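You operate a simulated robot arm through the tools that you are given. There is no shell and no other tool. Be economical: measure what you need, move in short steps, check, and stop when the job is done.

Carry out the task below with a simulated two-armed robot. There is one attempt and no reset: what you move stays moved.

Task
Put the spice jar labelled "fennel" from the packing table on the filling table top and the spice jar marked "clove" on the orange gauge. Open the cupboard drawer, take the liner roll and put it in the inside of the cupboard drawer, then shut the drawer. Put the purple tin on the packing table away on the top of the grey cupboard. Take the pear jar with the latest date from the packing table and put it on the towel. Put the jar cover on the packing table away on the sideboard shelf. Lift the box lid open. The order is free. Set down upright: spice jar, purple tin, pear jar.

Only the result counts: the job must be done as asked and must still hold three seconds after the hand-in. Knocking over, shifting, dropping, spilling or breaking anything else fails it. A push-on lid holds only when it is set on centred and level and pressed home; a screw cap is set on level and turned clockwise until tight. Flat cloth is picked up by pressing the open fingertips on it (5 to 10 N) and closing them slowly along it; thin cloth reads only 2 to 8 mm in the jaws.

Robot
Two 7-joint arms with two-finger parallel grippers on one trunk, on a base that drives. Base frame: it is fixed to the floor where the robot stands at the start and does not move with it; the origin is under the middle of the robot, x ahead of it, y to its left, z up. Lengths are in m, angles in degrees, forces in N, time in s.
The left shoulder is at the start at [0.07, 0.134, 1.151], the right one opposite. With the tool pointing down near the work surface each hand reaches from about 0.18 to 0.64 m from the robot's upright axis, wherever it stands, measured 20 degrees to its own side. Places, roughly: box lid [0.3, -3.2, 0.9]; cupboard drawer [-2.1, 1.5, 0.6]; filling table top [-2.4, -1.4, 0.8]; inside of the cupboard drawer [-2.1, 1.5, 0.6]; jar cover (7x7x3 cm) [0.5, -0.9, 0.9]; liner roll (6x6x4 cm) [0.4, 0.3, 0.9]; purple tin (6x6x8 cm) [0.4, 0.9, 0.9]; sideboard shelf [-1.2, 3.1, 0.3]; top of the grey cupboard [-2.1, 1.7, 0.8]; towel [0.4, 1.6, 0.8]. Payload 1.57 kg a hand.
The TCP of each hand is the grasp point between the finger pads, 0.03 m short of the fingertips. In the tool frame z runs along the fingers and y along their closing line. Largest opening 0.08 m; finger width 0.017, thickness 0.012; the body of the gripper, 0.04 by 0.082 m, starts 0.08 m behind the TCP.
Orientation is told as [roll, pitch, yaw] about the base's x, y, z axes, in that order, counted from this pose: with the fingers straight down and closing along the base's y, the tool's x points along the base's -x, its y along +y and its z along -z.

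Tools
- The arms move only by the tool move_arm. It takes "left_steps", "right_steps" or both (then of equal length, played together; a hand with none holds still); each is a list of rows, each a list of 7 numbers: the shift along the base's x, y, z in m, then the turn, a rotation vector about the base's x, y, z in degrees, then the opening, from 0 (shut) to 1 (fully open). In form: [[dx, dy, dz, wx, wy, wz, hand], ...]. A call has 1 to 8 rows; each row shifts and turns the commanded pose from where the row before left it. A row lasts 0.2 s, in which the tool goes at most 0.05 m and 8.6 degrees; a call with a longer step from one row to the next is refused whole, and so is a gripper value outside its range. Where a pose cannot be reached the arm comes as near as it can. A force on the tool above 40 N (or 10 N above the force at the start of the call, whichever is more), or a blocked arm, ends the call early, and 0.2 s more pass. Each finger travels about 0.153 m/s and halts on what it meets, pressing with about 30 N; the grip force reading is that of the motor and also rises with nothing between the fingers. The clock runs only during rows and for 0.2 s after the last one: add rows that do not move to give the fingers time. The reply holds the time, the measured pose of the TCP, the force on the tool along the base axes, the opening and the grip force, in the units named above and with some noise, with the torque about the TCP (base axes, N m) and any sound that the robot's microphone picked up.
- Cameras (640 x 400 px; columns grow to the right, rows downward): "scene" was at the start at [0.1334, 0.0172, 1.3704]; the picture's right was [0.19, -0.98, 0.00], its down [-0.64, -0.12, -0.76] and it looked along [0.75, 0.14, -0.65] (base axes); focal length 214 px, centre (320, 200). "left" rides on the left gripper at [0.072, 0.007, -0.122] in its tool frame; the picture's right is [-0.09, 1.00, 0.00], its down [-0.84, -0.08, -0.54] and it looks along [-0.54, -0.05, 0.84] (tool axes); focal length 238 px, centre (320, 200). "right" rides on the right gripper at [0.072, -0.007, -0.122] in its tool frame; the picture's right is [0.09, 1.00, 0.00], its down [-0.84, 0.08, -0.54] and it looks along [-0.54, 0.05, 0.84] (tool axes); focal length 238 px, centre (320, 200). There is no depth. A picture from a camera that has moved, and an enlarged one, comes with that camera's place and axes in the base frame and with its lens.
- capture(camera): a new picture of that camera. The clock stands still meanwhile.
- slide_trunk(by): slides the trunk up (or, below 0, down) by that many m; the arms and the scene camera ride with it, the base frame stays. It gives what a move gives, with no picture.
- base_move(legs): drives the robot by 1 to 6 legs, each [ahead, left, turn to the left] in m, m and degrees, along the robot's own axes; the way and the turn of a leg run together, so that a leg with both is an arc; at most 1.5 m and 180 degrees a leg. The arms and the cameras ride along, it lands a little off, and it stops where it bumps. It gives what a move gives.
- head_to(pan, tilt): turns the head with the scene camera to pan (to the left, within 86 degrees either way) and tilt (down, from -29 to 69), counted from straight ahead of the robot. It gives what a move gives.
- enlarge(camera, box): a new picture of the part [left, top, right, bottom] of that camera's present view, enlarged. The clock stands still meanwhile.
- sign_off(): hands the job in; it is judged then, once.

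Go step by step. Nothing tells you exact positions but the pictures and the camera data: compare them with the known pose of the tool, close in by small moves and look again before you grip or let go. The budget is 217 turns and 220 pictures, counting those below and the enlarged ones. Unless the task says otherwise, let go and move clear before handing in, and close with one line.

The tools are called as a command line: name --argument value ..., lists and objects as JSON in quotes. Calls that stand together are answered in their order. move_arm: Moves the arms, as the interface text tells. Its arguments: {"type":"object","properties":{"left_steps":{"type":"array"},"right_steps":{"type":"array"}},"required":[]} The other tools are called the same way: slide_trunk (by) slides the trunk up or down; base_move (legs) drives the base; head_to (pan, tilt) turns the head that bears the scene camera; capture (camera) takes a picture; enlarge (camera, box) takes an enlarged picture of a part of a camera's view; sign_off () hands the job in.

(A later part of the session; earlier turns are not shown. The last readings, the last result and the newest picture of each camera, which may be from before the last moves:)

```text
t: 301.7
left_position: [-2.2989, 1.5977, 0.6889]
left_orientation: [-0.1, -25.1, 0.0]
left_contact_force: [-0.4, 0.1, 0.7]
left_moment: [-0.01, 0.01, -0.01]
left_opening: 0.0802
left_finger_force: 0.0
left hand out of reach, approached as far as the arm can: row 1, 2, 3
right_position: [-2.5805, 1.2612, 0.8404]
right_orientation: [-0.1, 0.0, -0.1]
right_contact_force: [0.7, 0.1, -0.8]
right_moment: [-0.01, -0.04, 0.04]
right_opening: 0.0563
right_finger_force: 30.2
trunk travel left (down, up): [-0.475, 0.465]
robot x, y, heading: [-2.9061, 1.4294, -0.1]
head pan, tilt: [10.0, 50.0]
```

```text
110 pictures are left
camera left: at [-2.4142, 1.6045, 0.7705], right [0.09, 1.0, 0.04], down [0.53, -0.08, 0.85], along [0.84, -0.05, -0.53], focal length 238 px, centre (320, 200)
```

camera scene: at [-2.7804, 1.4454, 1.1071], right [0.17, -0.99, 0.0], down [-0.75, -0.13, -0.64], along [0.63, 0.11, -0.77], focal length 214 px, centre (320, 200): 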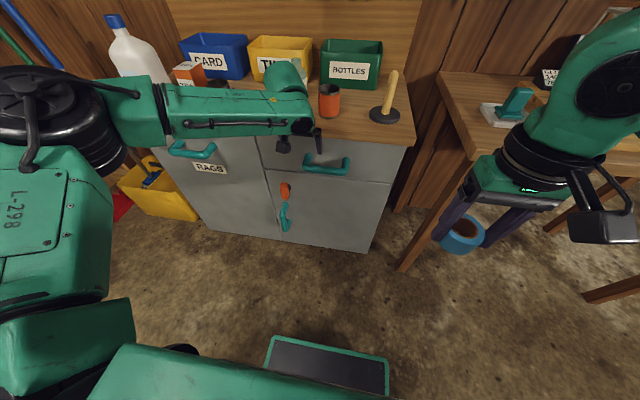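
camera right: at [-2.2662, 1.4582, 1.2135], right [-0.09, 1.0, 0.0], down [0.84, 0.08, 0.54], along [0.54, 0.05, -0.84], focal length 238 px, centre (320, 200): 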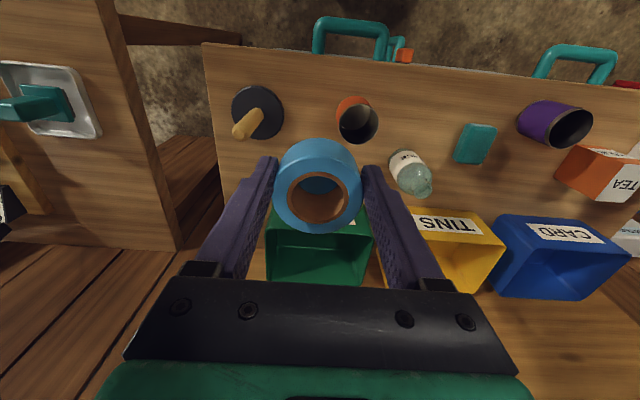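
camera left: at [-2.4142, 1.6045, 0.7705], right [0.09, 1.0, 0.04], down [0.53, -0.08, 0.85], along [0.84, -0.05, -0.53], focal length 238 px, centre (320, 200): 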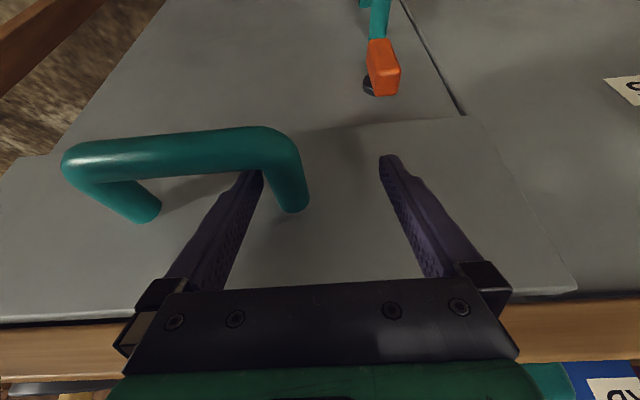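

Reach-limited and drifted in y. I back out upward, nudge the base forward 8 cm, and retry.

move_arm --left_steps '[[-0.015, 0, 0.035, 0, 0, 0, 1], [-0.035, 0, 0.035, 0, 0, 0, 1], [-0.045, -0.01, 0.01, 0, 0, 0, 1], [-0.03, -0.01, 0, 0, 0, 0, 1], [0, 0, 0, 0, 0, 0, 1]]'

base_move --legs '[[0.1, 0, 0]]'

capture --camera "left"

```text
t: 302.9
left_position: [-2.4216, 1.5763, 0.7723]
left_orientation: [-0.3, -25.0, 0.1]
left_contact_force: [0.9, 0.0, -0.3]
left_moment: [-0.02, 0.0, 0.01]
left_opening: 0.0801
left_finger_force: 0.0
right_position: [-2.5779, 1.2621, 0.84]
right_orientation: [-0.1, -0.1, -0.1]
right_contact_force: [-0.2, 0.2, 0.3]
right_moment: [-0.02, -0.05, 0.02]
right_opening: 0.0563
right_finger_force: 29.8
trunk travel left (down, up): [-0.475, 0.465]
robot x, y, heading: [-2.9051, 1.4302, -0.1]
head pan, tilt: [10.0, 50.0]
```

```text
t: 304.0
left_position: [-2.3199, 1.5747, 0.7718]
left_orientation: [-0.2, -25.0, -0.3]
left_contact_force: [0.8, 0.3, -0.8]
left_moment: [0.02, 0.03, 0.04]
left_opening: 0.08
left_finger_force: 0.1
right_position: [-2.4788, 1.2604, 0.8392]
right_orientation: [-0.1, 0.0, -0.2]
right_contact_force: [0.2, 0.4, -0.7]
right_moment: [0.04, 0.03, 0.02]
right_opening: 0.0564
right_finger_force: 29.9
trunk travel left (down, up): [-0.475, 0.465]
robot x, y, heading: [-2.8036, 1.4331, -0.2]
head pan, tilt: [10.0, 50.0]
```

```text
109 pictures are left
camera left: at [-2.4371, 1.582, 0.8522], right [0.09, 1.0, 0.04], down [0.53, -0.08, 0.85], along [0.84, -0.06, -0.53], focal length 238 px, centre (320, 200)
```

left: 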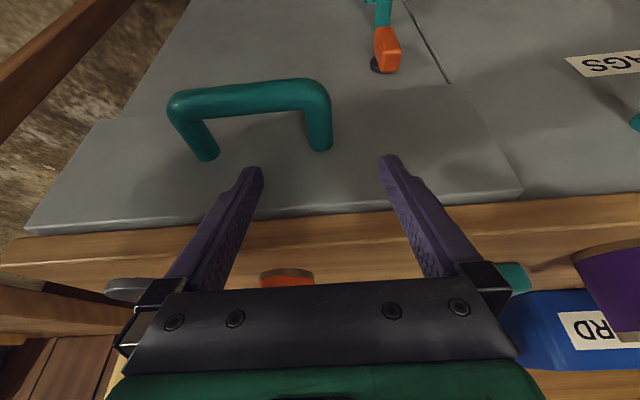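

Backing out hooked the bar and already opened the drawer slightly (~2 cm). I go in again behind the bar and grip the leg.

move_arm --left_steps '[[0.01, 0, -0.025, 0, 0, 0, 1], [0.01, 0, -0.025, 0, 0, 0, 1], [0.009, 0, -0.023, 0, 0, 0, 1], [0.007, 0, -0.02, 0, 0, 0, 1], [0, 0, 0, 0, 0, 0, 1]]'

capture --camera "left"

```text
t: 305.2
left_position: [-2.2838, 1.5729, 0.6799]
left_orientation: [-0.2, -25.2, -0.2]
left_contact_force: [-1.1, 0.3, 0.3]
left_moment: [0.02, -0.01, 0.0]
left_opening: 0.0797
left_finger_force: 0.1
right_position: [-2.4794, 1.2603, 0.8398]
right_orientation: [-0.1, 0.0, -0.2]
right_contact_force: [0.7, -0.1, -1.3]
right_moment: [0.01, 0.02, -0.01]
right_opening: 0.0565
right_finger_force: 30.1
trunk travel left (down, up): [-0.475, 0.465]
robot x, y, heading: [-2.8049, 1.4335, -0.3]
head pan, tilt: [10.0, 50.0]
```

```text
108 pictures are left
camera left: at [-2.4004, 1.5798, 0.7602], right [0.09, 1.0, 0.04], down [0.53, -0.08, 0.85], along [0.84, -0.06, -0.53], focal length 238 px, centre (320, 200)
```

left: 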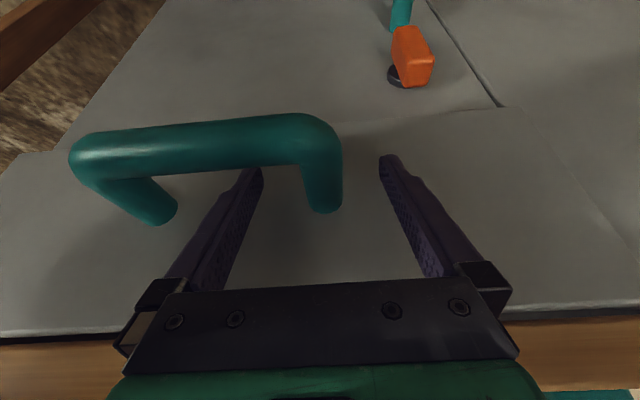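

Straddling the leg with a finger behind the bar. Close, then drive back to open the drawer.

move_arm --left_steps '[[0, 0, 0, 0, 0, 0, 0.6], [0, 0, 0, 0, 0, 0, 0.3], [0, 0, 0, 0, 0, 0, 0.15], [0, 0, 0, 0, 0, 0, 0.15], [0, 0, 0, 0, 0, 0, 0.15]]'

capture --camera "left"

```text
t: 306.4
left_position: [-2.2833, 1.5739, 0.6798]
left_orientation: [-0.2, -25.1, -0.1]
left_contact_force: [1.3, 9.2, 1.7]
left_moment: [0.19, 0.08, 0.64]
left_opening: 0.0246
left_finger_force: 36.6
right_position: [-2.4796, 1.2613, 0.8423]
right_orientation: [-0.2, 0.0, -0.2]
right_contact_force: [0.5, 0.9, 0.2]
right_moment: [-0.01, -0.01, 0.02]
right_opening: 0.0564
right_finger_force: 29.5
trunk travel left (down, up): [-0.475, 0.465]
robot x, y, heading: [-2.8069, 1.4302, -0.3]
head pan, tilt: [10.0, 50.0]
```

```text
107 pictures are left
camera left: at [-2.4002, 1.5814, 0.76], right [0.09, 1.0, 0.04], down [0.53, -0.08, 0.85], along [0.84, -0.05, -0.53], focal length 238 px, centre (320, 200)
```

left: 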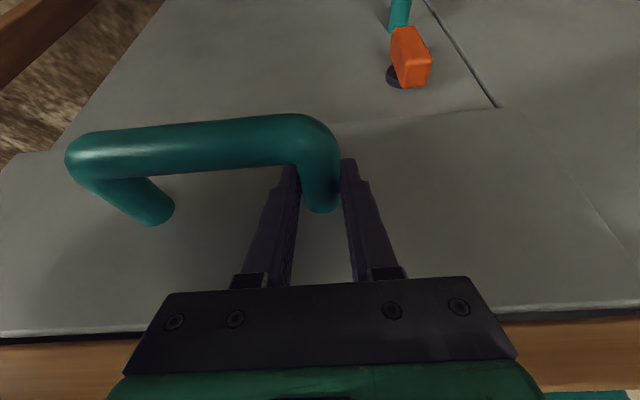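

base_move --legs '[[-0.2, 0, 0]]'

capture --camera "scene"

capture --camera "left"

```text
t: 308.1
left_position: [-2.4895, 1.5754, 0.6793]
left_orientation: [-0.3, -25.0, -0.1]
left_contact_force: [1.1, 6.7, -0.3]
left_moment: [0.02, 0.64, 0.51]
left_opening: 0.0247
left_finger_force: 35.9
right_position: [-2.6846, 1.2622, 0.8405]
right_orientation: [-0.2, 0.0, -0.1]
right_contact_force: [-0.5, -0.1, 0.0]
right_moment: [0.03, 0.0, 0.0]
right_opening: 0.0562
right_finger_force: 30.4
trunk travel left (down, up): [-0.475, 0.465]
robot x, y, heading: [-3.0119, 1.4356, -0.1]
head pan, tilt: [10.0, 50.0]
```

```text
106 pictures are left
camera scene: at [-2.8852, 1.4469, 1.1071], right [0.17, -0.99, 0.0], down [-0.76, -0.13, -0.64], along [0.63, 0.11, -0.77], focal length 214 px, centre (320, 200)
```

scene: 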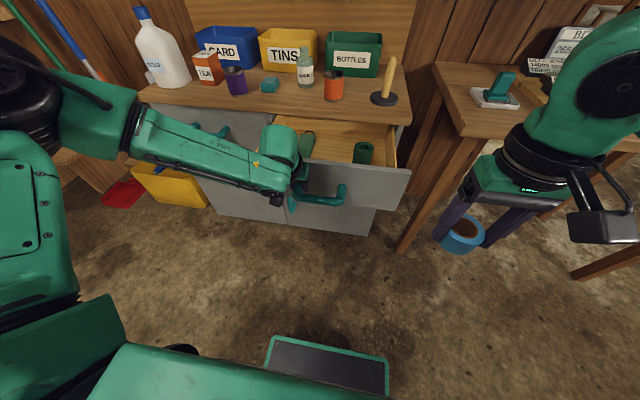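

```text
105 pictures are left
camera left: at [-2.606, 1.5816, 0.7601], right [0.09, 1.0, 0.03], down [0.53, -0.08, 0.85], along [0.84, -0.06, -0.53], focal length 238 px, centre (320, 200)
```

left: 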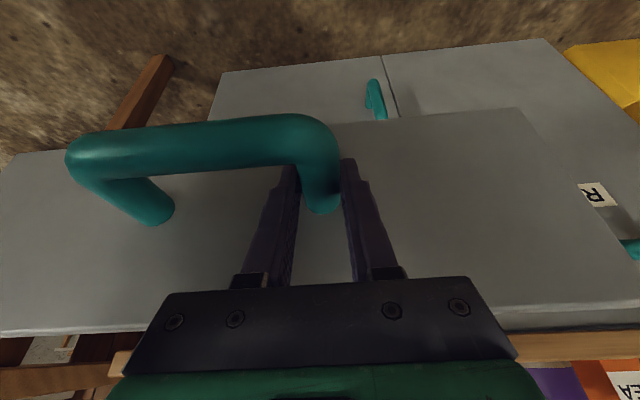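

Drawer is open ~22 cm. Release and withdraw along the tool axis.

move_arm --left_steps '[[0, 0, 0, 0, 0, 0, 0.5], [0, 0, 0, 0, 0, 0, 1], [0, 0, 0, 0, 0, 0, 1], [-0.009, 0, 0.025, 0, 0, 0, 1], [-0.009, 0, 0.025, 0, 0, 0, 1], [-0.009, 0, 0.03, 0, 0, 0, 1], [-0.01, 0, 0.04, 0, 0, 0, 1], [-0.02, 0.02, 0.04, 0, 0, 0, 1]]'

capture --camera "scene"

```text
t: 309.9
left_position: [-2.5482, 1.5948, 0.8388]
left_orientation: [-0.2, -25.1, -0.2]
left_contact_force: [-0.2, 0.4, -0.9]
left_moment: [-0.02, 0.0, -0.04]
left_opening: 0.0801
left_finger_force: 0.1
right_position: [-2.6864, 1.2632, 0.8407]
right_orientation: [-0.1, -0.2, -0.1]
right_contact_force: [0.2, 0.1, -0.4]
right_moment: [-0.04, -0.02, 0.01]
right_opening: 0.0566
right_finger_force: 30.5
trunk travel left (down, up): [-0.475, 0.465]
robot x, y, heading: [-3.012, 1.4263, -0.2]
head pan, tilt: [10.0, 50.0]
```

```text
104 pictures are left
camera scene: at [-2.8867, 1.4467, 1.1072], right [0.17, -0.99, 0.0], down [-0.75, -0.13, -0.64], along [0.63, 0.11, -0.77], focal length 214 px, centre (320, 200)
```

scene: 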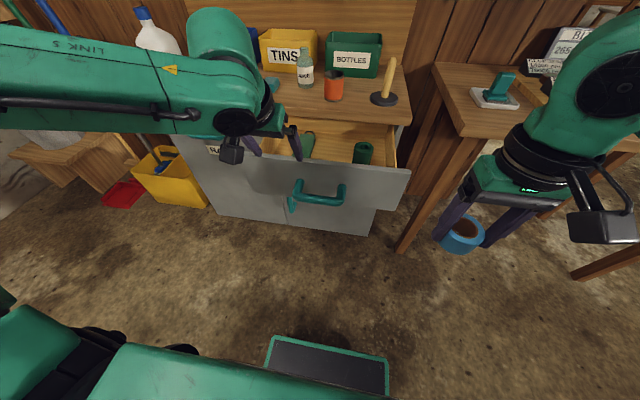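

Now I raise the left hand out of the way and shift the base so the right hand with the roll reaches the drawer.

move_arm --left_steps '[[-0.02, 0.03, 0.03, 0, 0, 0, 1], [-0.02, 0.03, 0.03, 0, 0, 0, 1], [-0.01, 0.03, 0.03, 0, 0, 0, 1], [0, 0, 0, 0, 0, 0, 1]]' --right_steps '[[0, 0, 0.02, 0, 0, 0, 0.5], [0, 0, 0.02, 0, 0, 0, 0.5], [0, 0, 0, 0, 0, 0, 0.5], [0, 0, 0, 0, 0, 0, 0.5]]'

base_move --legs '[[0, 0.15, 0], [0.15, 0, 0]]'

capture --camera "right"

capture --camera "scene"

```text
t: 310.9
left_position: [-2.598, 1.6849, 0.9289]
left_orientation: [-0.1, -25.0, -0.2]
left_contact_force: [0.1, 0.6, -0.5]
left_moment: [0.01, -0.05, -0.02]
left_opening: 0.0801
left_finger_force: 0.1
right_position: [-2.6836, 1.2613, 0.8804]
right_orientation: [-0.1, 0.0, -0.1]
right_contact_force: [0.3, 0.0, -0.8]
right_moment: [0.0, 0.01, -0.03]
right_opening: 0.0564
right_finger_force: 29.6
trunk travel left (down, up): [-0.475, 0.465]
robot x, y, heading: [-3.0104, 1.4339, -0.2]
head pan, tilt: [10.0, 50.0]
```

```text
t: 313.2
left_position: [-2.4462, 1.8356, 0.9297]
left_orientation: [-0.2, -25.0, -0.1]
left_contact_force: [0.2, 0.2, 0.0]
left_moment: [-0.01, 0.02, 0.01]
left_opening: 0.0798
left_finger_force: 0.1
right_position: [-2.5319, 1.4124, 0.8793]
right_orientation: [-0.2, 0.0, 0.0]
right_contact_force: [1.5, -0.4, -1.8]
right_moment: [-0.03, -0.01, -0.04]
right_opening: 0.0562
right_finger_force: 30.2
trunk travel left (down, up): [-0.475, 0.465]
robot x, y, heading: [-2.8597, 1.5807, 0.1]
head pan, tilt: [10.0, 50.0]
```

```text
103 pictures are left
camera right: at [-2.6039, 1.4056, 1.0023], right [-0.09, 1.0, 0.0], down [0.84, 0.08, 0.54], along [0.54, 0.05, -0.84], focal length 238 px, centre (320, 200)
```

right: 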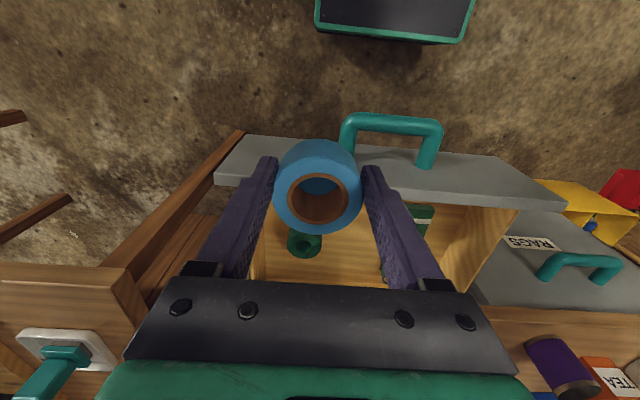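

```text
102 pictures are left
camera scene: at [-2.7331, 1.5965, 1.1069], right [0.17, -0.98, 0.0], down [-0.76, -0.13, -0.64], along [0.63, 0.11, -0.77], focal length 214 px, centre (320, 200)
```

scene: 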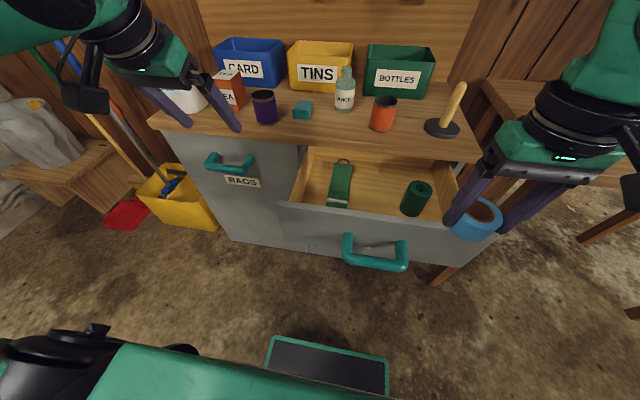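

Drawer holds a green tag and a green cup with a free gap at about (-2.37, 1.515). Move the roll over it.

move_arm --right_steps '[[0.035, 0.02, 0, 0, 0, 0, 0.5], [0.035, 0.02, 0, 0, 0, 0, 0.5], [0.035, 0.02, 0, 0, 0, 0, 0.5], [0.035, 0.02, 0, 0, 0, 0, 0.5], [0.022, 0.022, -0.02, 0, 0, 0, 0.5], [0, 0, -0.03, 0, 0, 0, 0.5], [0, 0, 0, 0, 0, 0, 0.5]]'

capture --camera "right"

enlarge --camera "scene" --box '[270, 120, 510, 270]'

```text
t: 314.8
left_position: [-2.4462, 1.8357, 0.93]
left_orientation: [-0.2, -25.1, -0.1]
left_contact_force: [-0.8, 0.2, 0.3]
left_moment: [-0.01, -0.02, -0.02]
left_opening: 0.0798
left_finger_force: 0.0
right_position: [-2.3696, 1.5132, 0.8317]
right_orientation: [-0.1, -0.1, 0.0]
right_contact_force: [-0.3, 0.0, -1.4]
right_moment: [0.03, 0.01, -0.01]
right_opening: 0.0565
right_finger_force: 29.8
trunk travel left (down, up): [-0.475, 0.465]
robot x, y, heading: [-2.8586, 1.5846, -0.2]
head pan, tilt: [10.0, 50.0]
```

```text
101 pictures are left
camera right: at [-2.4419, 1.5069, 0.9533], right [-0.09, 1.0, 0.0], down [0.84, 0.08, 0.54], along [0.54, 0.05, -0.84], focal length 238 px, centre (320, 200)
```

right: 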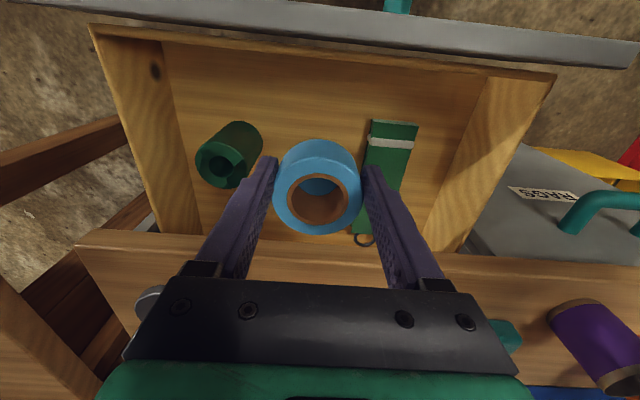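

```text
2.67 times, centred on (390, 195) of scene
camera zoom: at [-2.734, 1.5969, 1.1071], right [0.17, -0.98, 0.0], down [-0.75, -0.13, -0.64], along [0.63, 0.11, -0.77], focal length 572 px, centre (133, 213)
```

zoom: 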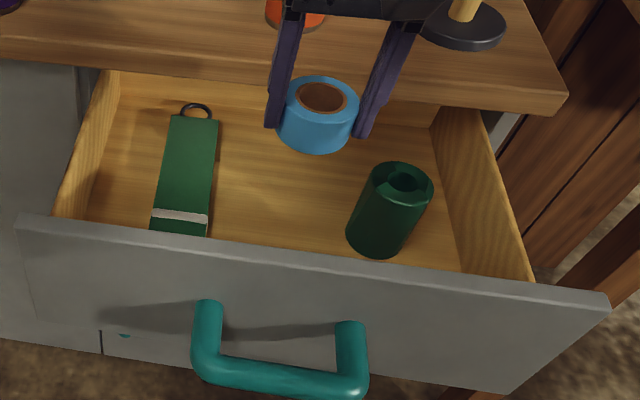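

Gap centred at y≈1.515. Lower the roll into the drawer.

move_arm --right_steps '[[0, 0.001, -0.04, 0, 0, 0, 0.5], [0, 0, -0.04, 0, 0, 0, 0.5], [0, 0, -0.035, 0, 0, 0, 0.5], [0, 0, -0.02, 0, 0, 0, 0.5], [0, 0, 0, 0, 0, 0, 0.5]]'

capture --camera "right"

enlarge --camera "scene" --box '[270, 120, 510, 270]'

```text
t: 316.0
left_position: [-2.4458, 1.8357, 0.93]
left_orientation: [-0.2, -25.1, 0.0]
left_contact_force: [1.1, 0.0, -0.6]
left_moment: [0.02, -0.01, 0.04]
left_opening: 0.08
left_finger_force: 0.0
right_position: [-2.3696, 1.5159, 0.694]
right_orientation: [-0.1, 0.0, 0.0]
right_contact_force: [-0.3, -1.2, -1.0]
right_moment: [-0.02, 0.02, -0.03]
right_opening: 0.0565
right_finger_force: 29.9
trunk travel left (down, up): [-0.475, 0.465]
robot x, y, heading: [-2.8609, 1.5827, 0.1]
head pan, tilt: [10.0, 50.0]
```

```text
99 pictures are left
camera right: at [-2.4414, 1.5098, 0.8167], right [-0.09, 1.0, 0.0], down [0.84, 0.08, 0.54], along [0.54, 0.05, -0.84], focal length 238 px, centre (320, 200)
```

right: 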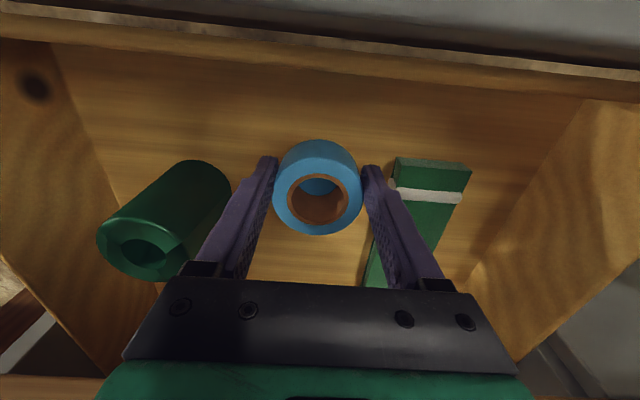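

```text
2.67 times, centred on (390, 195) of scene
camera zoom: at [-2.7338, 1.5965, 1.107], right [0.17, -0.98, 0.0], down [-0.75, -0.13, -0.64], along [0.63, 0.11, -0.77], focal length 572 px, centre (133, 213)
```

zoom: 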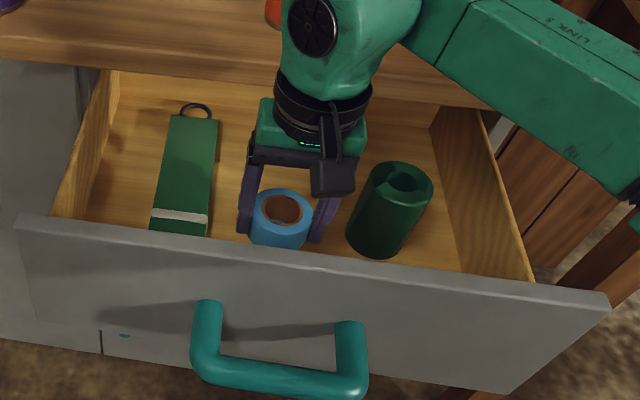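

move_arm --right_steps '[[0.012, 0.001, -0.01, 0, 0, 0, 0.5], [0, 0, -0.008, 0, 0, 0, 0.5], [0, 0, -0.006, 0, 0, 0, 0.5], [0, 0, 0, 0, 0, 0, 0.5]]'

```text
t: 317.0
left_position: [-2.4469, 1.8354, 0.9293]
left_orientation: [-0.2, -25.1, 0.0]
left_contact_force: [0.0, -0.4, 0.3]
left_moment: [0.02, -0.01, 0.03]
left_opening: 0.0801
left_finger_force: 0.1
right_position: [-2.3579, 1.5171, 0.6707]
right_orientation: [-0.2, 0.0, 0.0]
right_contact_force: [0.0, -0.1, -0.7]
right_moment: [0.03, 0.01, -0.01]
right_opening: 0.0562
right_finger_force: 29.9
trunk travel left (down, up): [-0.475, 0.465]
robot x, y, heading: [-2.8616, 1.5833, -0.1]
head pan, tilt: [10.0, 50.0]
```

move_arm --right_steps '[[0, 0, -0.006, 0, 0, 0, 0.5], [0, 0, -0.006, 0, 0, 0, 0.5], [0, 0, -0.005, 0, 0, 0, 0.5], [0, 0, 0, 0, 0, 0, 0.5]]'

capture --camera "right"

```text
t: 318.0
left_position: [-2.4466, 1.8369, 0.9298]
left_orientation: [-0.2, -25.1, -0.1]
left_contact_force: [-0.2, 0.1, -0.2]
left_moment: [-0.03, 0.01, -0.02]
left_opening: 0.0803
left_finger_force: 0.0
right_position: [-2.3584, 1.5168, 0.654]
right_orientation: [-0.1, 0.0, 0.0]
right_contact_force: [0.9, -0.1, 1.3]
right_moment: [0.0, 0.0, -0.03]
right_opening: 0.0565
right_finger_force: 30.5
trunk travel left (down, up): [-0.475, 0.465]
robot x, y, heading: [-2.8584, 1.5842, -0.0]
head pan, tilt: [10.0, 50.0]
```

```text
97 pictures are left
camera right: at [-2.4302, 1.5098, 0.7765], right [-0.09, 1.0, 0.0], down [0.84, 0.08, 0.54], along [0.54, 0.05, -0.84], focal length 238 px, centre (320, 200)
```

right: 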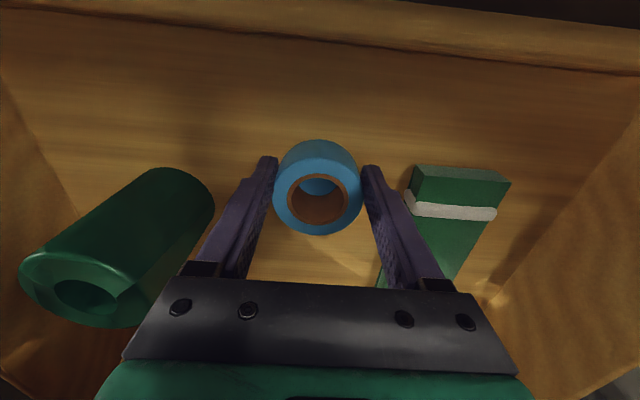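

move_arm --right_steps '[[0.004, 0, -0.005, 0, 0, 0, 0.5], [0, 0, -0.005, 0, 0, 0, 0.5], [0, 0, 0, 0, 0, 0, 0.5]]'

```text
t: 318.8
left_position: [-2.4491, 1.8371, 0.9309]
left_orientation: [-0.2, -25.2, 0.0]
left_contact_force: [0.6, 0.8, -0.2]
left_moment: [-0.02, 0.02, 0.04]
left_opening: 0.0798
left_finger_force: 0.1
right_position: [-2.3558, 1.518, 0.6461]
right_orientation: [0.0, -0.2, -0.1]
right_contact_force: [0.9, -2.0, 20.9]
right_moment: [0.02, -0.21, -0.12]
right_opening: 0.0565
right_finger_force: 30.0
trunk travel left (down, up): [-0.475, 0.465]
robot x, y, heading: [-2.8602, 1.5805, 0.3]
head pan, tilt: [10.0, 50.0]
```

Contact. Release partially and rise out.

move_arm --right_steps '[[0, 0, 0.003, 0, 0, 0, 0.8], [0, 0, 0, 0, 0, 0, 0.85], [0, 0, 0, 0, 0, 0, 0.85], [0, 0, 0.03, 0, 0, 0, 0.85], [0, 0, 0.05, 0, 0, 0, 0.85], [0, 0, 0.05, 0, 0, 0, 0.85], [0, 0, 0.05, 0, 0, 0, 0.85], [-0.03, 0, 0.03, 0, 0, 0, 0.85]]'

capture --camera "right"

capture --camera "scene"

```text
t: 320.6
left_position: [-2.4467, 1.836, 0.9297]
left_orientation: [-0.2, -25.1, 0.0]
left_contact_force: [-0.3, 0.4, -0.8]
left_moment: [-0.01, -0.02, -0.02]
left_opening: 0.08
left_finger_force: 0.1
right_position: [-2.3885, 1.517, 0.8585]
right_orientation: [-0.1, -0.1, 0.0]
right_contact_force: [-0.2, 0.3, 0.0]
right_moment: [0.01, -0.04, 0.0]
right_opening: 0.0679
right_finger_force: 0.1
trunk travel left (down, up): [-0.475, 0.465]
robot x, y, heading: [-2.8607, 1.5844, 0.1]
head pan, tilt: [10.0, 50.0]
```

```text
96 pictures are left
camera right: at [-2.4597, 1.5107, 0.9805], right [-0.09, 1.0, 0.0], down [0.84, 0.08, 0.54], along [0.54, 0.05, -0.84], focal length 238 px, centre (320, 200)
```

right: 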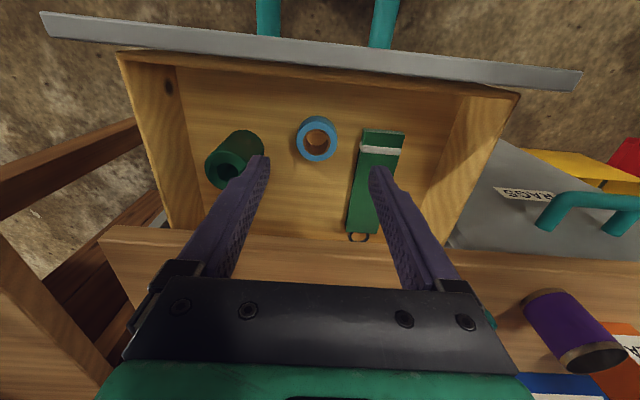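

```text
95 pictures are left
camera scene: at [-2.735, 1.5961, 1.1072], right [0.17, -0.98, 0.0], down [-0.75, -0.13, -0.64], along [0.63, 0.11, -0.77], focal length 214 px, centre (320, 200)
```

scene: 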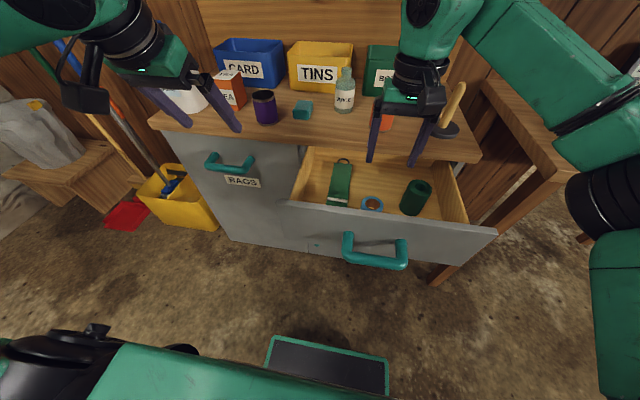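

The roll lies in the drawer. To shut it: back off, close and pitch the right hand, then push the handle bar.

base_move --legs '[[-0.27, 0, 0]]'

move_arm --right_steps '[[0, 0, 0, 0, -6.5, 0, 0.3], [0, 0, -0.03, 0, -6.5, 0, 0], [0, 0, -0.04, 0, -6, 0, 0], [0, 0, -0.04, 0, -6, 0, 0], [0, 0, -0.04, 0, 0, 0, 0], [0, 0, -0.033, 0, 0, 0, 0], [0, 0, 0, 0, 0, 0, 0]]'

capture --camera "scene"

capture --camera "right"

```text
t: 322.5
left_position: [-2.716, 1.8345, 0.9289]
left_orientation: [-0.3, -25.1, -0.2]
left_contact_force: [0.0, 0.2, -0.9]
left_moment: [0.01, 0.0, 0.01]
left_opening: 0.0799
left_finger_force: 0.1
right_position: [-2.6568, 1.5164, 0.8566]
right_orientation: [0.0, 0.1, -0.1]
right_contact_force: [-0.3, 0.1, -0.1]
right_moment: [-0.01, 0.0, 0.0]
right_opening: 0.0683
right_finger_force: 0.1
trunk travel left (down, up): [-0.475, 0.465]
robot x, y, heading: [-3.1324, 1.5818, 0.2]
head pan, tilt: [10.0, 50.0]
```

```text
t: 324.1
left_position: [-2.7155, 1.8363, 0.9298]
left_orientation: [-0.2, -25.1, 0.0]
left_contact_force: [-0.1, 0.0, 0.7]
left_moment: [-0.01, -0.01, -0.01]
left_opening: 0.0798
left_finger_force: 0.0
right_position: [-2.6577, 1.5194, 0.6746]
right_orientation: [-0.1, -25.0, -0.1]
right_contact_force: [0.1, 0.3, 0.4]
right_moment: [-0.04, 0.01, -0.02]
right_opening: 0.0
right_finger_force: 21.4
trunk travel left (down, up): [-0.475, 0.465]
robot x, y, heading: [-3.1269, 1.5805, -0.2]
head pan, tilt: [10.0, 50.0]
```

```text
94 pictures are left
camera scene: at [-3.004, 1.5968, 1.1071], right [0.17, -0.99, 0.0], down [-0.75, -0.13, -0.64], along [0.63, 0.11, -0.77], focal length 214 px, centre (320, 200)
```

scene: 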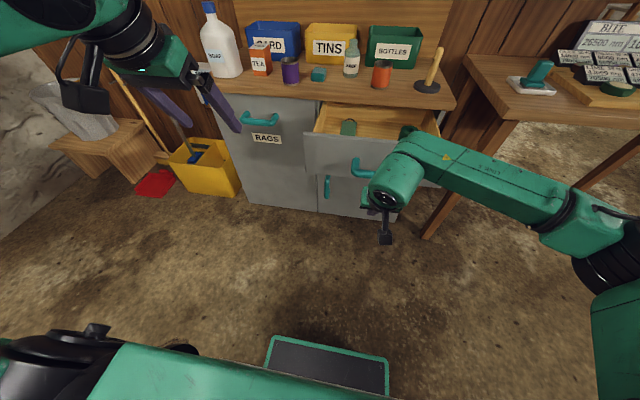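

```text
93 pictures are left
camera right: at [-2.7739, 1.5132, 0.7552], right [-0.08, 1.0, -0.04], down [0.53, 0.08, 0.85], along [0.84, 0.05, -0.53], focal length 238 px, centre (320, 200)
```

right: 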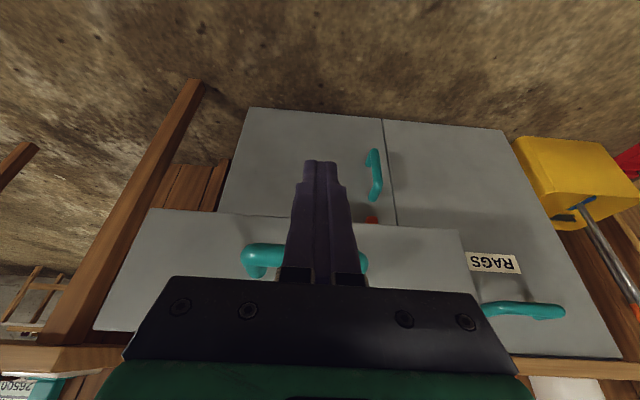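

Fingertips are lined up with the bar. Drive forward to push.

base_move --legs '[[0.22, 0, 0]]'

capture --camera "scene"

capture --camera "right"

```text
t: 325.8
left_position: [-2.4943, 1.8358, 0.9294]
left_orientation: [-0.1, -24.9, -0.2]
left_contact_force: [0.2, 0.5, 0.9]
left_moment: [-0.03, 0.03, -0.02]
left_opening: 0.0799
left_finger_force: 0.2
right_position: [-2.4349, 1.5193, 0.6732]
right_orientation: [-0.1, -25.0, -0.2]
right_contact_force: [0.1, 0.8, 0.0]
right_moment: [0.01, 0.01, -0.01]
right_opening: 0.0
right_finger_force: 21.6
trunk travel left (down, up): [-0.475, 0.465]
robot x, y, heading: [-2.9098, 1.5815, -0.2]
head pan, tilt: [10.0, 50.0]
```

```text
92 pictures are left
camera scene: at [-2.7818, 1.5964, 1.107], right [0.17, -0.99, 0.0], down [-0.76, -0.13, -0.64], along [0.63, 0.11, -0.77], focal length 214 px, centre (320, 200)
```

scene: 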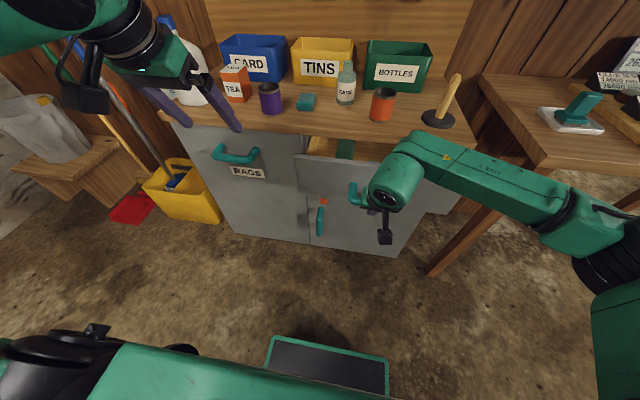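

```text
91 pictures are left
camera right: at [-2.5518, 1.513, 0.7553], right [-0.08, 1.0, -0.04], down [0.53, 0.08, 0.84], along [0.84, 0.05, -0.53], focal length 238 px, centre (320, 200)
```

right: 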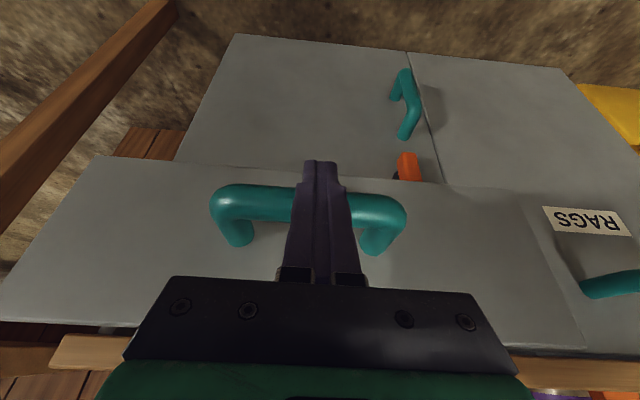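

Pushing works. Another 8 cm by base, then finish with the arm under force control.

base_move --legs '[[0.07, 0, 0]]'

move_arm --right_steps '[[0.01, 0, 0, 0, 0, 0, 0], [0.01, 0, 0, 0, 0, 0, 0], [0.01, 0, 0, 0, 0, 0, 0], [0.01, 0, 0, 0, 0, 0, 0], [0.01, 0, 0, 0, 0, 0, 0]]'

capture --camera "right"

capture --camera "scene"

```text
t: 326.8
left_position: [-2.4238, 1.8352, 0.9278]
left_orientation: [-0.3, -25.1, -0.2]
left_contact_force: [0.8, 0.8, 0.9]
left_moment: [0.02, 0.02, 0.01]
left_opening: 0.0799
left_finger_force: 0.1
right_position: [-2.3658, 1.5188, 0.6752]
right_orientation: [-0.1, -25.0, -0.1]
right_contact_force: [-0.3, -0.6, 0.3]
right_moment: [0.03, 0.0, -0.03]
right_opening: 0.0001
right_finger_force: 21.1
trunk travel left (down, up): [-0.475, 0.465]
robot x, y, heading: [-2.8374, 1.5817, -0.0]
head pan, tilt: [10.0, 50.0]
```

```text
t: 328.0
left_position: [-2.4286, 1.8341, 0.9305]
left_orientation: [-0.2, -25.2, -0.2]
left_contact_force: [0.0, 0.2, -0.7]
left_moment: [-0.03, 0.02, -0.02]
left_opening: 0.0802
left_finger_force: 0.1
right_position: [-2.324, 1.519, 0.6729]
right_orientation: [-0.1, -24.6, 0.2]
right_contact_force: [-36.5, -2.1, -7.9]
right_moment: [0.13, 0.44, 0.01]
right_opening: 0.0
right_finger_force: 21.7
trunk travel left (down, up): [-0.475, 0.465]
robot x, y, heading: [-2.8391, 1.5805, -0.1]
head pan, tilt: [10.0, 50.0]
```

```text
90 pictures are left
camera right: at [-2.4391, 1.5128, 0.7552], right [-0.08, 1.0, -0.04], down [0.54, 0.08, 0.84], along [0.84, 0.05, -0.54], focal length 238 px, centre (320, 200)
```

right: 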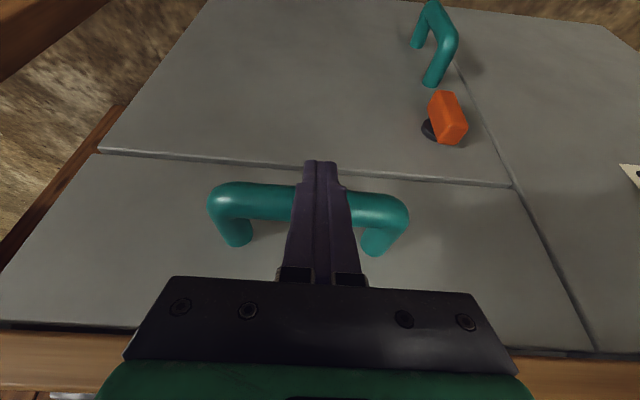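

```text
89 pictures are left
camera scene: at [-2.7178, 1.5956, 1.1075], right [0.17, -0.99, 0.0], down [-0.75, -0.13, -0.65], along [0.64, 0.11, -0.76], focal length 214 px, centre (320, 200)
```

scene: 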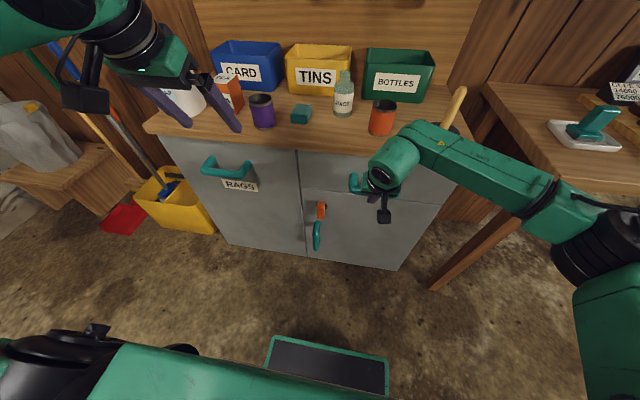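

Drawer is flush. Back away, raise the trunk and verify, straightening the hands.

move_arm --right_steps '[[-0.02, 0, 0, 0, 0, 0, 0], [-0.03, 0, 0, 0, 0, 0, 0]]'

base_move --legs '[[-0.3, 0, 0]]'

slide_trunk --by 0.25

move_arm --right_steps '[[0, 0, 0.04, 0, 8, 0, 0.5], [0, 0, 0.04, 0, 8, 0, 1], [0, 0, 0.04, 0, 8, 0, 1], [0, 0, 0.04, 0, 0, 0, 1], [0, 0, 0, 0, 0, 0, 1]]' --left_steps '[[0, 0, 0, 0, 8, 0, 1], [0, 0, 0, 0, 8, 0, 1], [0, 0, 0, 0, 8, 0, 1], [0, 0, 0, 0, 0, 0, 1], [0, 0, 0, 0, 0, 0, 1]]'

capture --camera "scene"

```text
t: 328.6
left_position: [-2.4254, 1.8347, 0.9298]
left_orientation: [-0.2, -25.1, -0.2]
left_contact_force: [-0.9, 0.3, -0.3]
left_moment: [-0.01, 0.01, 0.02]
left_opening: 0.0801
left_finger_force: 0.1
right_position: [-2.3666, 1.5189, 0.676]
right_orientation: [0.0, -25.2, -0.2]
right_contact_force: [1.5, -0.3, -0.3]
right_moment: [0.0, -0.01, 0.01]
right_opening: 0.0001
right_finger_force: 21.1
trunk travel left (down, up): [-0.475, 0.465]
robot x, y, heading: [-2.8376, 1.5795, -0.2]
head pan, tilt: [10.0, 50.0]
```

```text
t: 330.6
left_position: [-2.7243, 1.8348, 0.93]
left_orientation: [-0.3, -25.1, -0.2]
left_contact_force: [-0.6, 0.2, 0.3]
left_moment: [-0.03, -0.02, 0.03]
left_opening: 0.0801
left_finger_force: 0.0
right_position: [-2.6658, 1.5196, 0.6766]
right_orientation: [-0.1, -25.1, -0.2]
right_contact_force: [0.7, -0.1, 1.0]
right_moment: [0.03, -0.01, -0.01]
right_opening: 0.0002
right_finger_force: 21.3
trunk travel left (down, up): [-0.475, 0.465]
robot x, y, heading: [-3.1372, 1.5796, -0.1]
head pan, tilt: [10.0, 50.0]
```

```text
t: 333.2
left_position: [-2.7238, 1.8356, 1.1795]
left_orientation: [-0.1, -25.0, -0.1]
left_contact_force: [0.2, -0.2, 0.2]
left_moment: [0.0, -0.06, -0.01]
left_opening: 0.08
left_finger_force: 0.0
right_position: [-2.6663, 1.5187, 0.9257]
right_orientation: [-0.1, -25.1, -0.3]
right_contact_force: [-0.2, 0.6, -0.2]
right_moment: [0.02, 0.0, -0.03]
right_opening: 0.0
right_finger_force: 21.4
trunk travel left (down, up): [-0.725, 0.215]
robot x, y, heading: [-3.138, 1.581, -0.3]
head pan, tilt: [10.0, 50.0]
```

```text
t: 334.4
left_position: [-2.7229, 1.8355, 1.1787]
left_orientation: [-0.3, -1.0, -0.2]
left_contact_force: [0.0, -0.1, 0.8]
left_moment: [-0.01, 0.01, 0.02]
left_opening: 0.0803
left_finger_force: 0.2
right_position: [-2.668, 1.5199, 1.0869]
right_orientation: [0.0, -1.0, -0.3]
right_contact_force: [0.1, 0.5, 0.3]
right_moment: [0.01, 0.01, 0.02]
right_opening: 0.08
right_finger_force: 0.1
trunk travel left (down, up): [-0.725, 0.215]
robot x, y, heading: [-3.1389, 1.5844, -0.3]
head pan, tilt: [10.0, 50.0]
```

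```text
88 pictures are left
camera scene: at [-3.0115, 1.5967, 1.357], right [0.17, -0.99, 0.0], down [-0.76, -0.13, -0.64], along [0.63, 0.11, -0.77], focal length 214 px, centre (320, 200)
```

scene: 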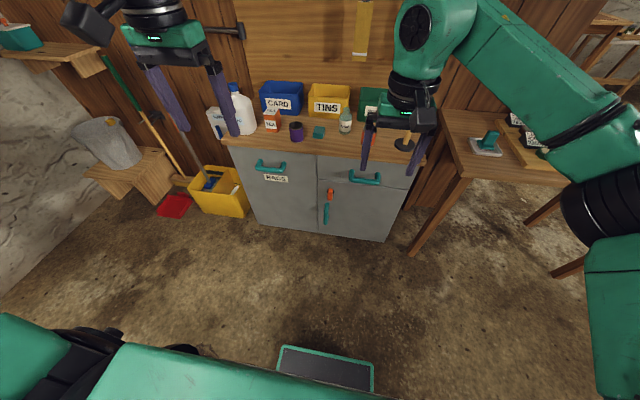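

Cupboard work is done: tin upright on top, drawer shut. Now I return through the passage toward the box lid at (0.3,-3.2).

base_move --legs '[[0.19, 0, 0], [0, -1.4, 0], [0, -0.46, 0], [1.4, 0, 0], [0.9, 0, 0]]'

head_to --pan -60 --tilt 20

capture --camera "scene"

```text
t: 356.0
left_position: [-0.2306, -0.0934, 1.1797]
left_orientation: [-0.3, -1.1, -0.7]
left_contact_force: [0.2, 0.0, -0.3]
left_moment: [-0.01, -0.01, 0.0]
left_opening: 0.08
left_finger_force: 0.0
right_position: [-0.1784, -0.4106, 1.0872]
right_orientation: [-0.2, -1.1, -0.7]
right_contact_force: [0.2, 0.4, -0.2]
right_moment: [-0.02, 0.03, 0.03]
right_opening: 0.08
right_finger_force: 0.0
trunk travel left (down, up): [-0.725, 0.215]
robot x, y, heading: [-0.6455, -0.3447, -0.7]
head pan, tilt: [10.0, 50.0]
```

```text
t: 357.4
left_position: [-0.2309, -0.0934, 1.1806]
left_orientation: [-0.4, -1.1, -0.7]
left_contact_force: [-0.6, 0.4, 0.4]
left_moment: [-0.01, 0.01, 0.02]
left_opening: 0.08
left_finger_force: 0.1
right_position: [-0.1766, -0.4094, 1.0877]
right_orientation: [-0.2, -1.1, -0.8]
right_contact_force: [-0.4, 0.2, 0.4]
right_moment: [0.02, 0.04, -0.02]
right_opening: 0.0801
right_finger_force: 0.0
trunk travel left (down, up): [-0.725, 0.215]
robot x, y, heading: [-0.6477, -0.3436, -0.6]
head pan, tilt: [-60.0, 20.0]
```

```text
87 pictures are left
camera scene: at [-0.5509, -0.4237, 1.4026], right [-0.87, -0.49, 0.0], down [-0.17, 0.3, -0.94], along [0.46, -0.82, -0.34], focal length 214 px, centre (320, 200)
```

scene: 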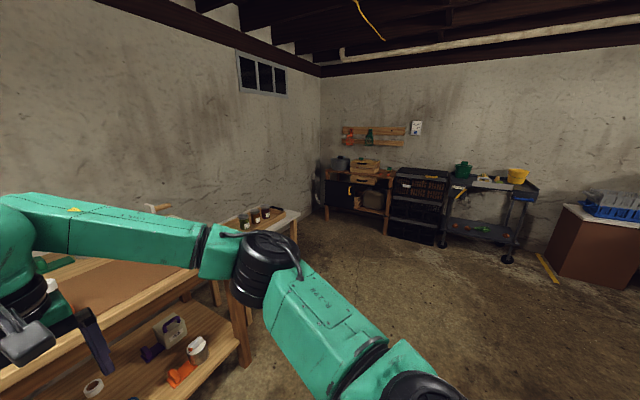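

The box is on the bench at the far right wall (facing +y). I drive there and turn to face -y.

base_move --legs '[[0, -1.4, 0], [0, -0.4, 0], [0, 0, -89.5], [0, 0.85, 0]]'

head_to --pan 0 --tilt 25

capture --camera "scene"

```text
t: 374.5
left_position: [0.4542, -2.5753, 1.1791]
left_orientation: [-0.3, -1.0, -90.8]
left_contact_force: [0.0, 0.4, -0.4]
left_moment: [0.03, -0.01, 0.0]
left_opening: 0.0799
left_finger_force: 0.0
right_position: [0.1371, -2.6272, 1.0875]
right_orientation: [-0.1, -1.0, -90.7]
right_contact_force: [-0.6, -0.3, -0.1]
right_moment: [0.01, 0.0, 0.01]
right_opening: 0.0799
right_finger_force: 0.0
trunk travel left (down, up): [-0.725, 0.215]
robot x, y, heading: [0.2085, -2.1566, -90.6]
head pan, tilt: [-60.0, 20.0]
```

```text
t: 375.8
left_position: [0.4546, -2.5752, 1.1792]
left_orientation: [-0.3, -1.1, -90.8]
left_contact_force: [-0.3, 0.4, 0.2]
left_moment: [-0.03, -0.02, 0.0]
left_opening: 0.0801
left_finger_force: 0.0
right_position: [0.1378, -2.6278, 1.088]
right_orientation: [-0.1, -1.0, -90.9]
right_contact_force: [-0.1, -0.5, -0.8]
right_moment: [0.02, 0.03, 0.02]
right_opening: 0.08
right_finger_force: 0.1
trunk travel left (down, up): [-0.725, 0.215]
robot x, y, heading: [0.2061, -2.1565, -91.1]
head pan, tilt: [0.0, 25.0]
```

```text
86 pictures are left
camera scene: at [0.2036, -2.299, 1.3945], right [-1.0, 0.02, 0.0], down [0.01, 0.42, -0.91], along [-0.01, -0.91, -0.42], focal length 214 px, centre (320, 200)
```

scene: 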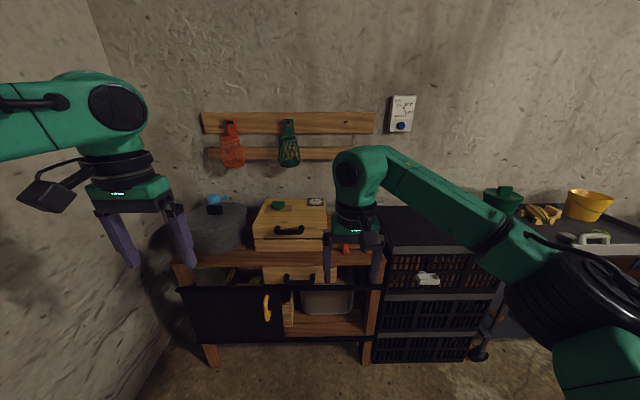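

enlarge --camera "scene" --box '[180, 170, 400, 307]'

```text
2.91 times, centred on (290, 238) of scene
camera zoom: at [0.2036, -2.299, 1.3945], right [-1.0, 0.02, 0.0], down [0.01, 0.42, -0.91], along [-0.01, -0.91, -0.42], focal length 624 px, centre (407, 88)
```

zoom: 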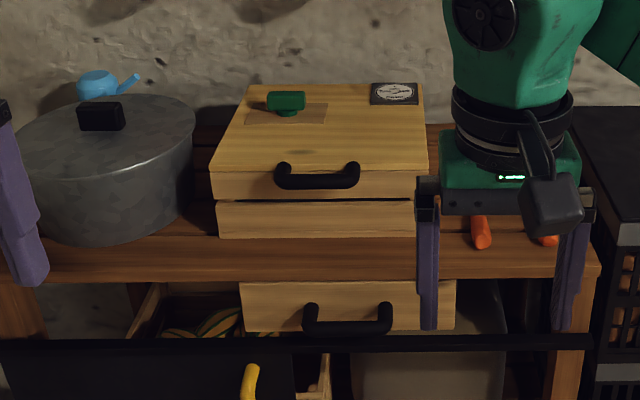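

The lid has a front lip with a black bar handle at x≈0.33; hinge at the rear. I move in closer and look with the left wrist camera.

base_move --legs '[[0.35, 0, 1]]'

head_to --pan 10 --tilt 40

capture --camera "scene"

capture --camera "left"

capture --camera "right"

```text
t: 378.1
left_position: [0.4543, -2.9266, 1.1795]
left_orientation: [-0.2, -1.1, -90.3]
left_contact_force: [0.0, -0.5, 0.2]
left_moment: [-0.03, -0.01, 0.02]
left_opening: 0.0803
left_finger_force: 0.0
right_position: [0.1378, -2.9824, 1.0883]
right_orientation: [-0.3, -1.1, -90.3]
right_contact_force: [-0.1, -0.1, -0.2]
right_moment: [-0.01, -0.03, 0.0]
right_opening: 0.0799
right_finger_force: 0.1
trunk travel left (down, up): [-0.725, 0.215]
robot x, y, heading: [0.1947, -2.5117, -90.1]
head pan, tilt: [0.0, 25.0]
```

```text
t: 378.9
left_position: [0.4546, -2.9294, 1.1786]
left_orientation: [-0.3, -1.1, -90.3]
left_contact_force: [-0.9, 0.1, -0.6]
left_moment: [0.0, -0.02, 0.01]
left_opening: 0.0799
left_finger_force: 0.1
right_position: [0.1381, -2.9843, 1.0875]
right_orientation: [-0.2, -1.1, -90.3]
right_contact_force: [-0.2, -0.2, 0.6]
right_moment: [-0.02, 0.0, 0.02]
right_opening: 0.0801
right_finger_force: 0.0
trunk travel left (down, up): [-0.725, 0.215]
robot x, y, heading: [0.2013, -2.5177, -90.1]
head pan, tilt: [10.0, 40.0]
```

```text
84 pictures are left
camera scene: at [0.216, -2.6469, 1.3712], right [-0.99, -0.17, 0.0], down [-0.11, 0.63, -0.77], along [0.13, -0.76, -0.64], focal length 214 px, centre (320, 200)
```

scene: 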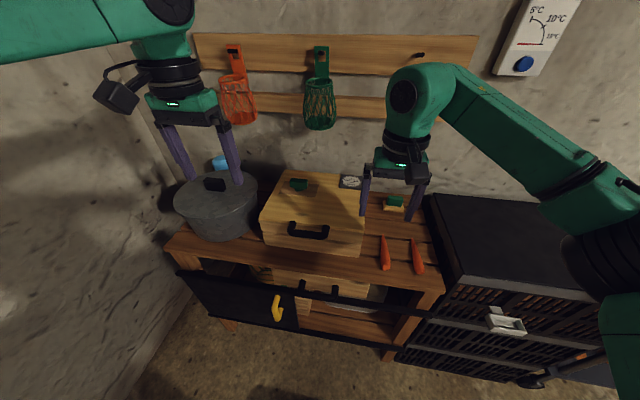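

```text
83 pictures are left
camera left: at [0.462, -2.855, 1.3004], right [1.0, -0.1, 0.0], down [-0.08, -0.83, 0.56], along [-0.06, -0.56, -0.83], focal length 238 px, centre (320, 200)
```

left: 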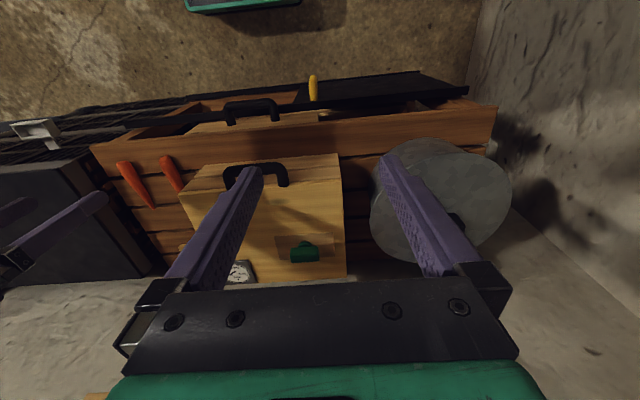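

```text
82 pictures are left
camera right: at [0.1321, -2.91, 1.2078], right [1.0, 0.09, 0.0], down [0.07, -0.83, 0.56], along [0.04, -0.55, -0.83], focal length 238 px, centre (320, 200)
```

right: 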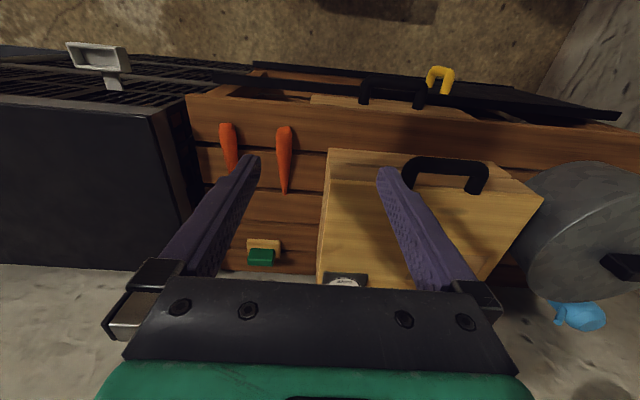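

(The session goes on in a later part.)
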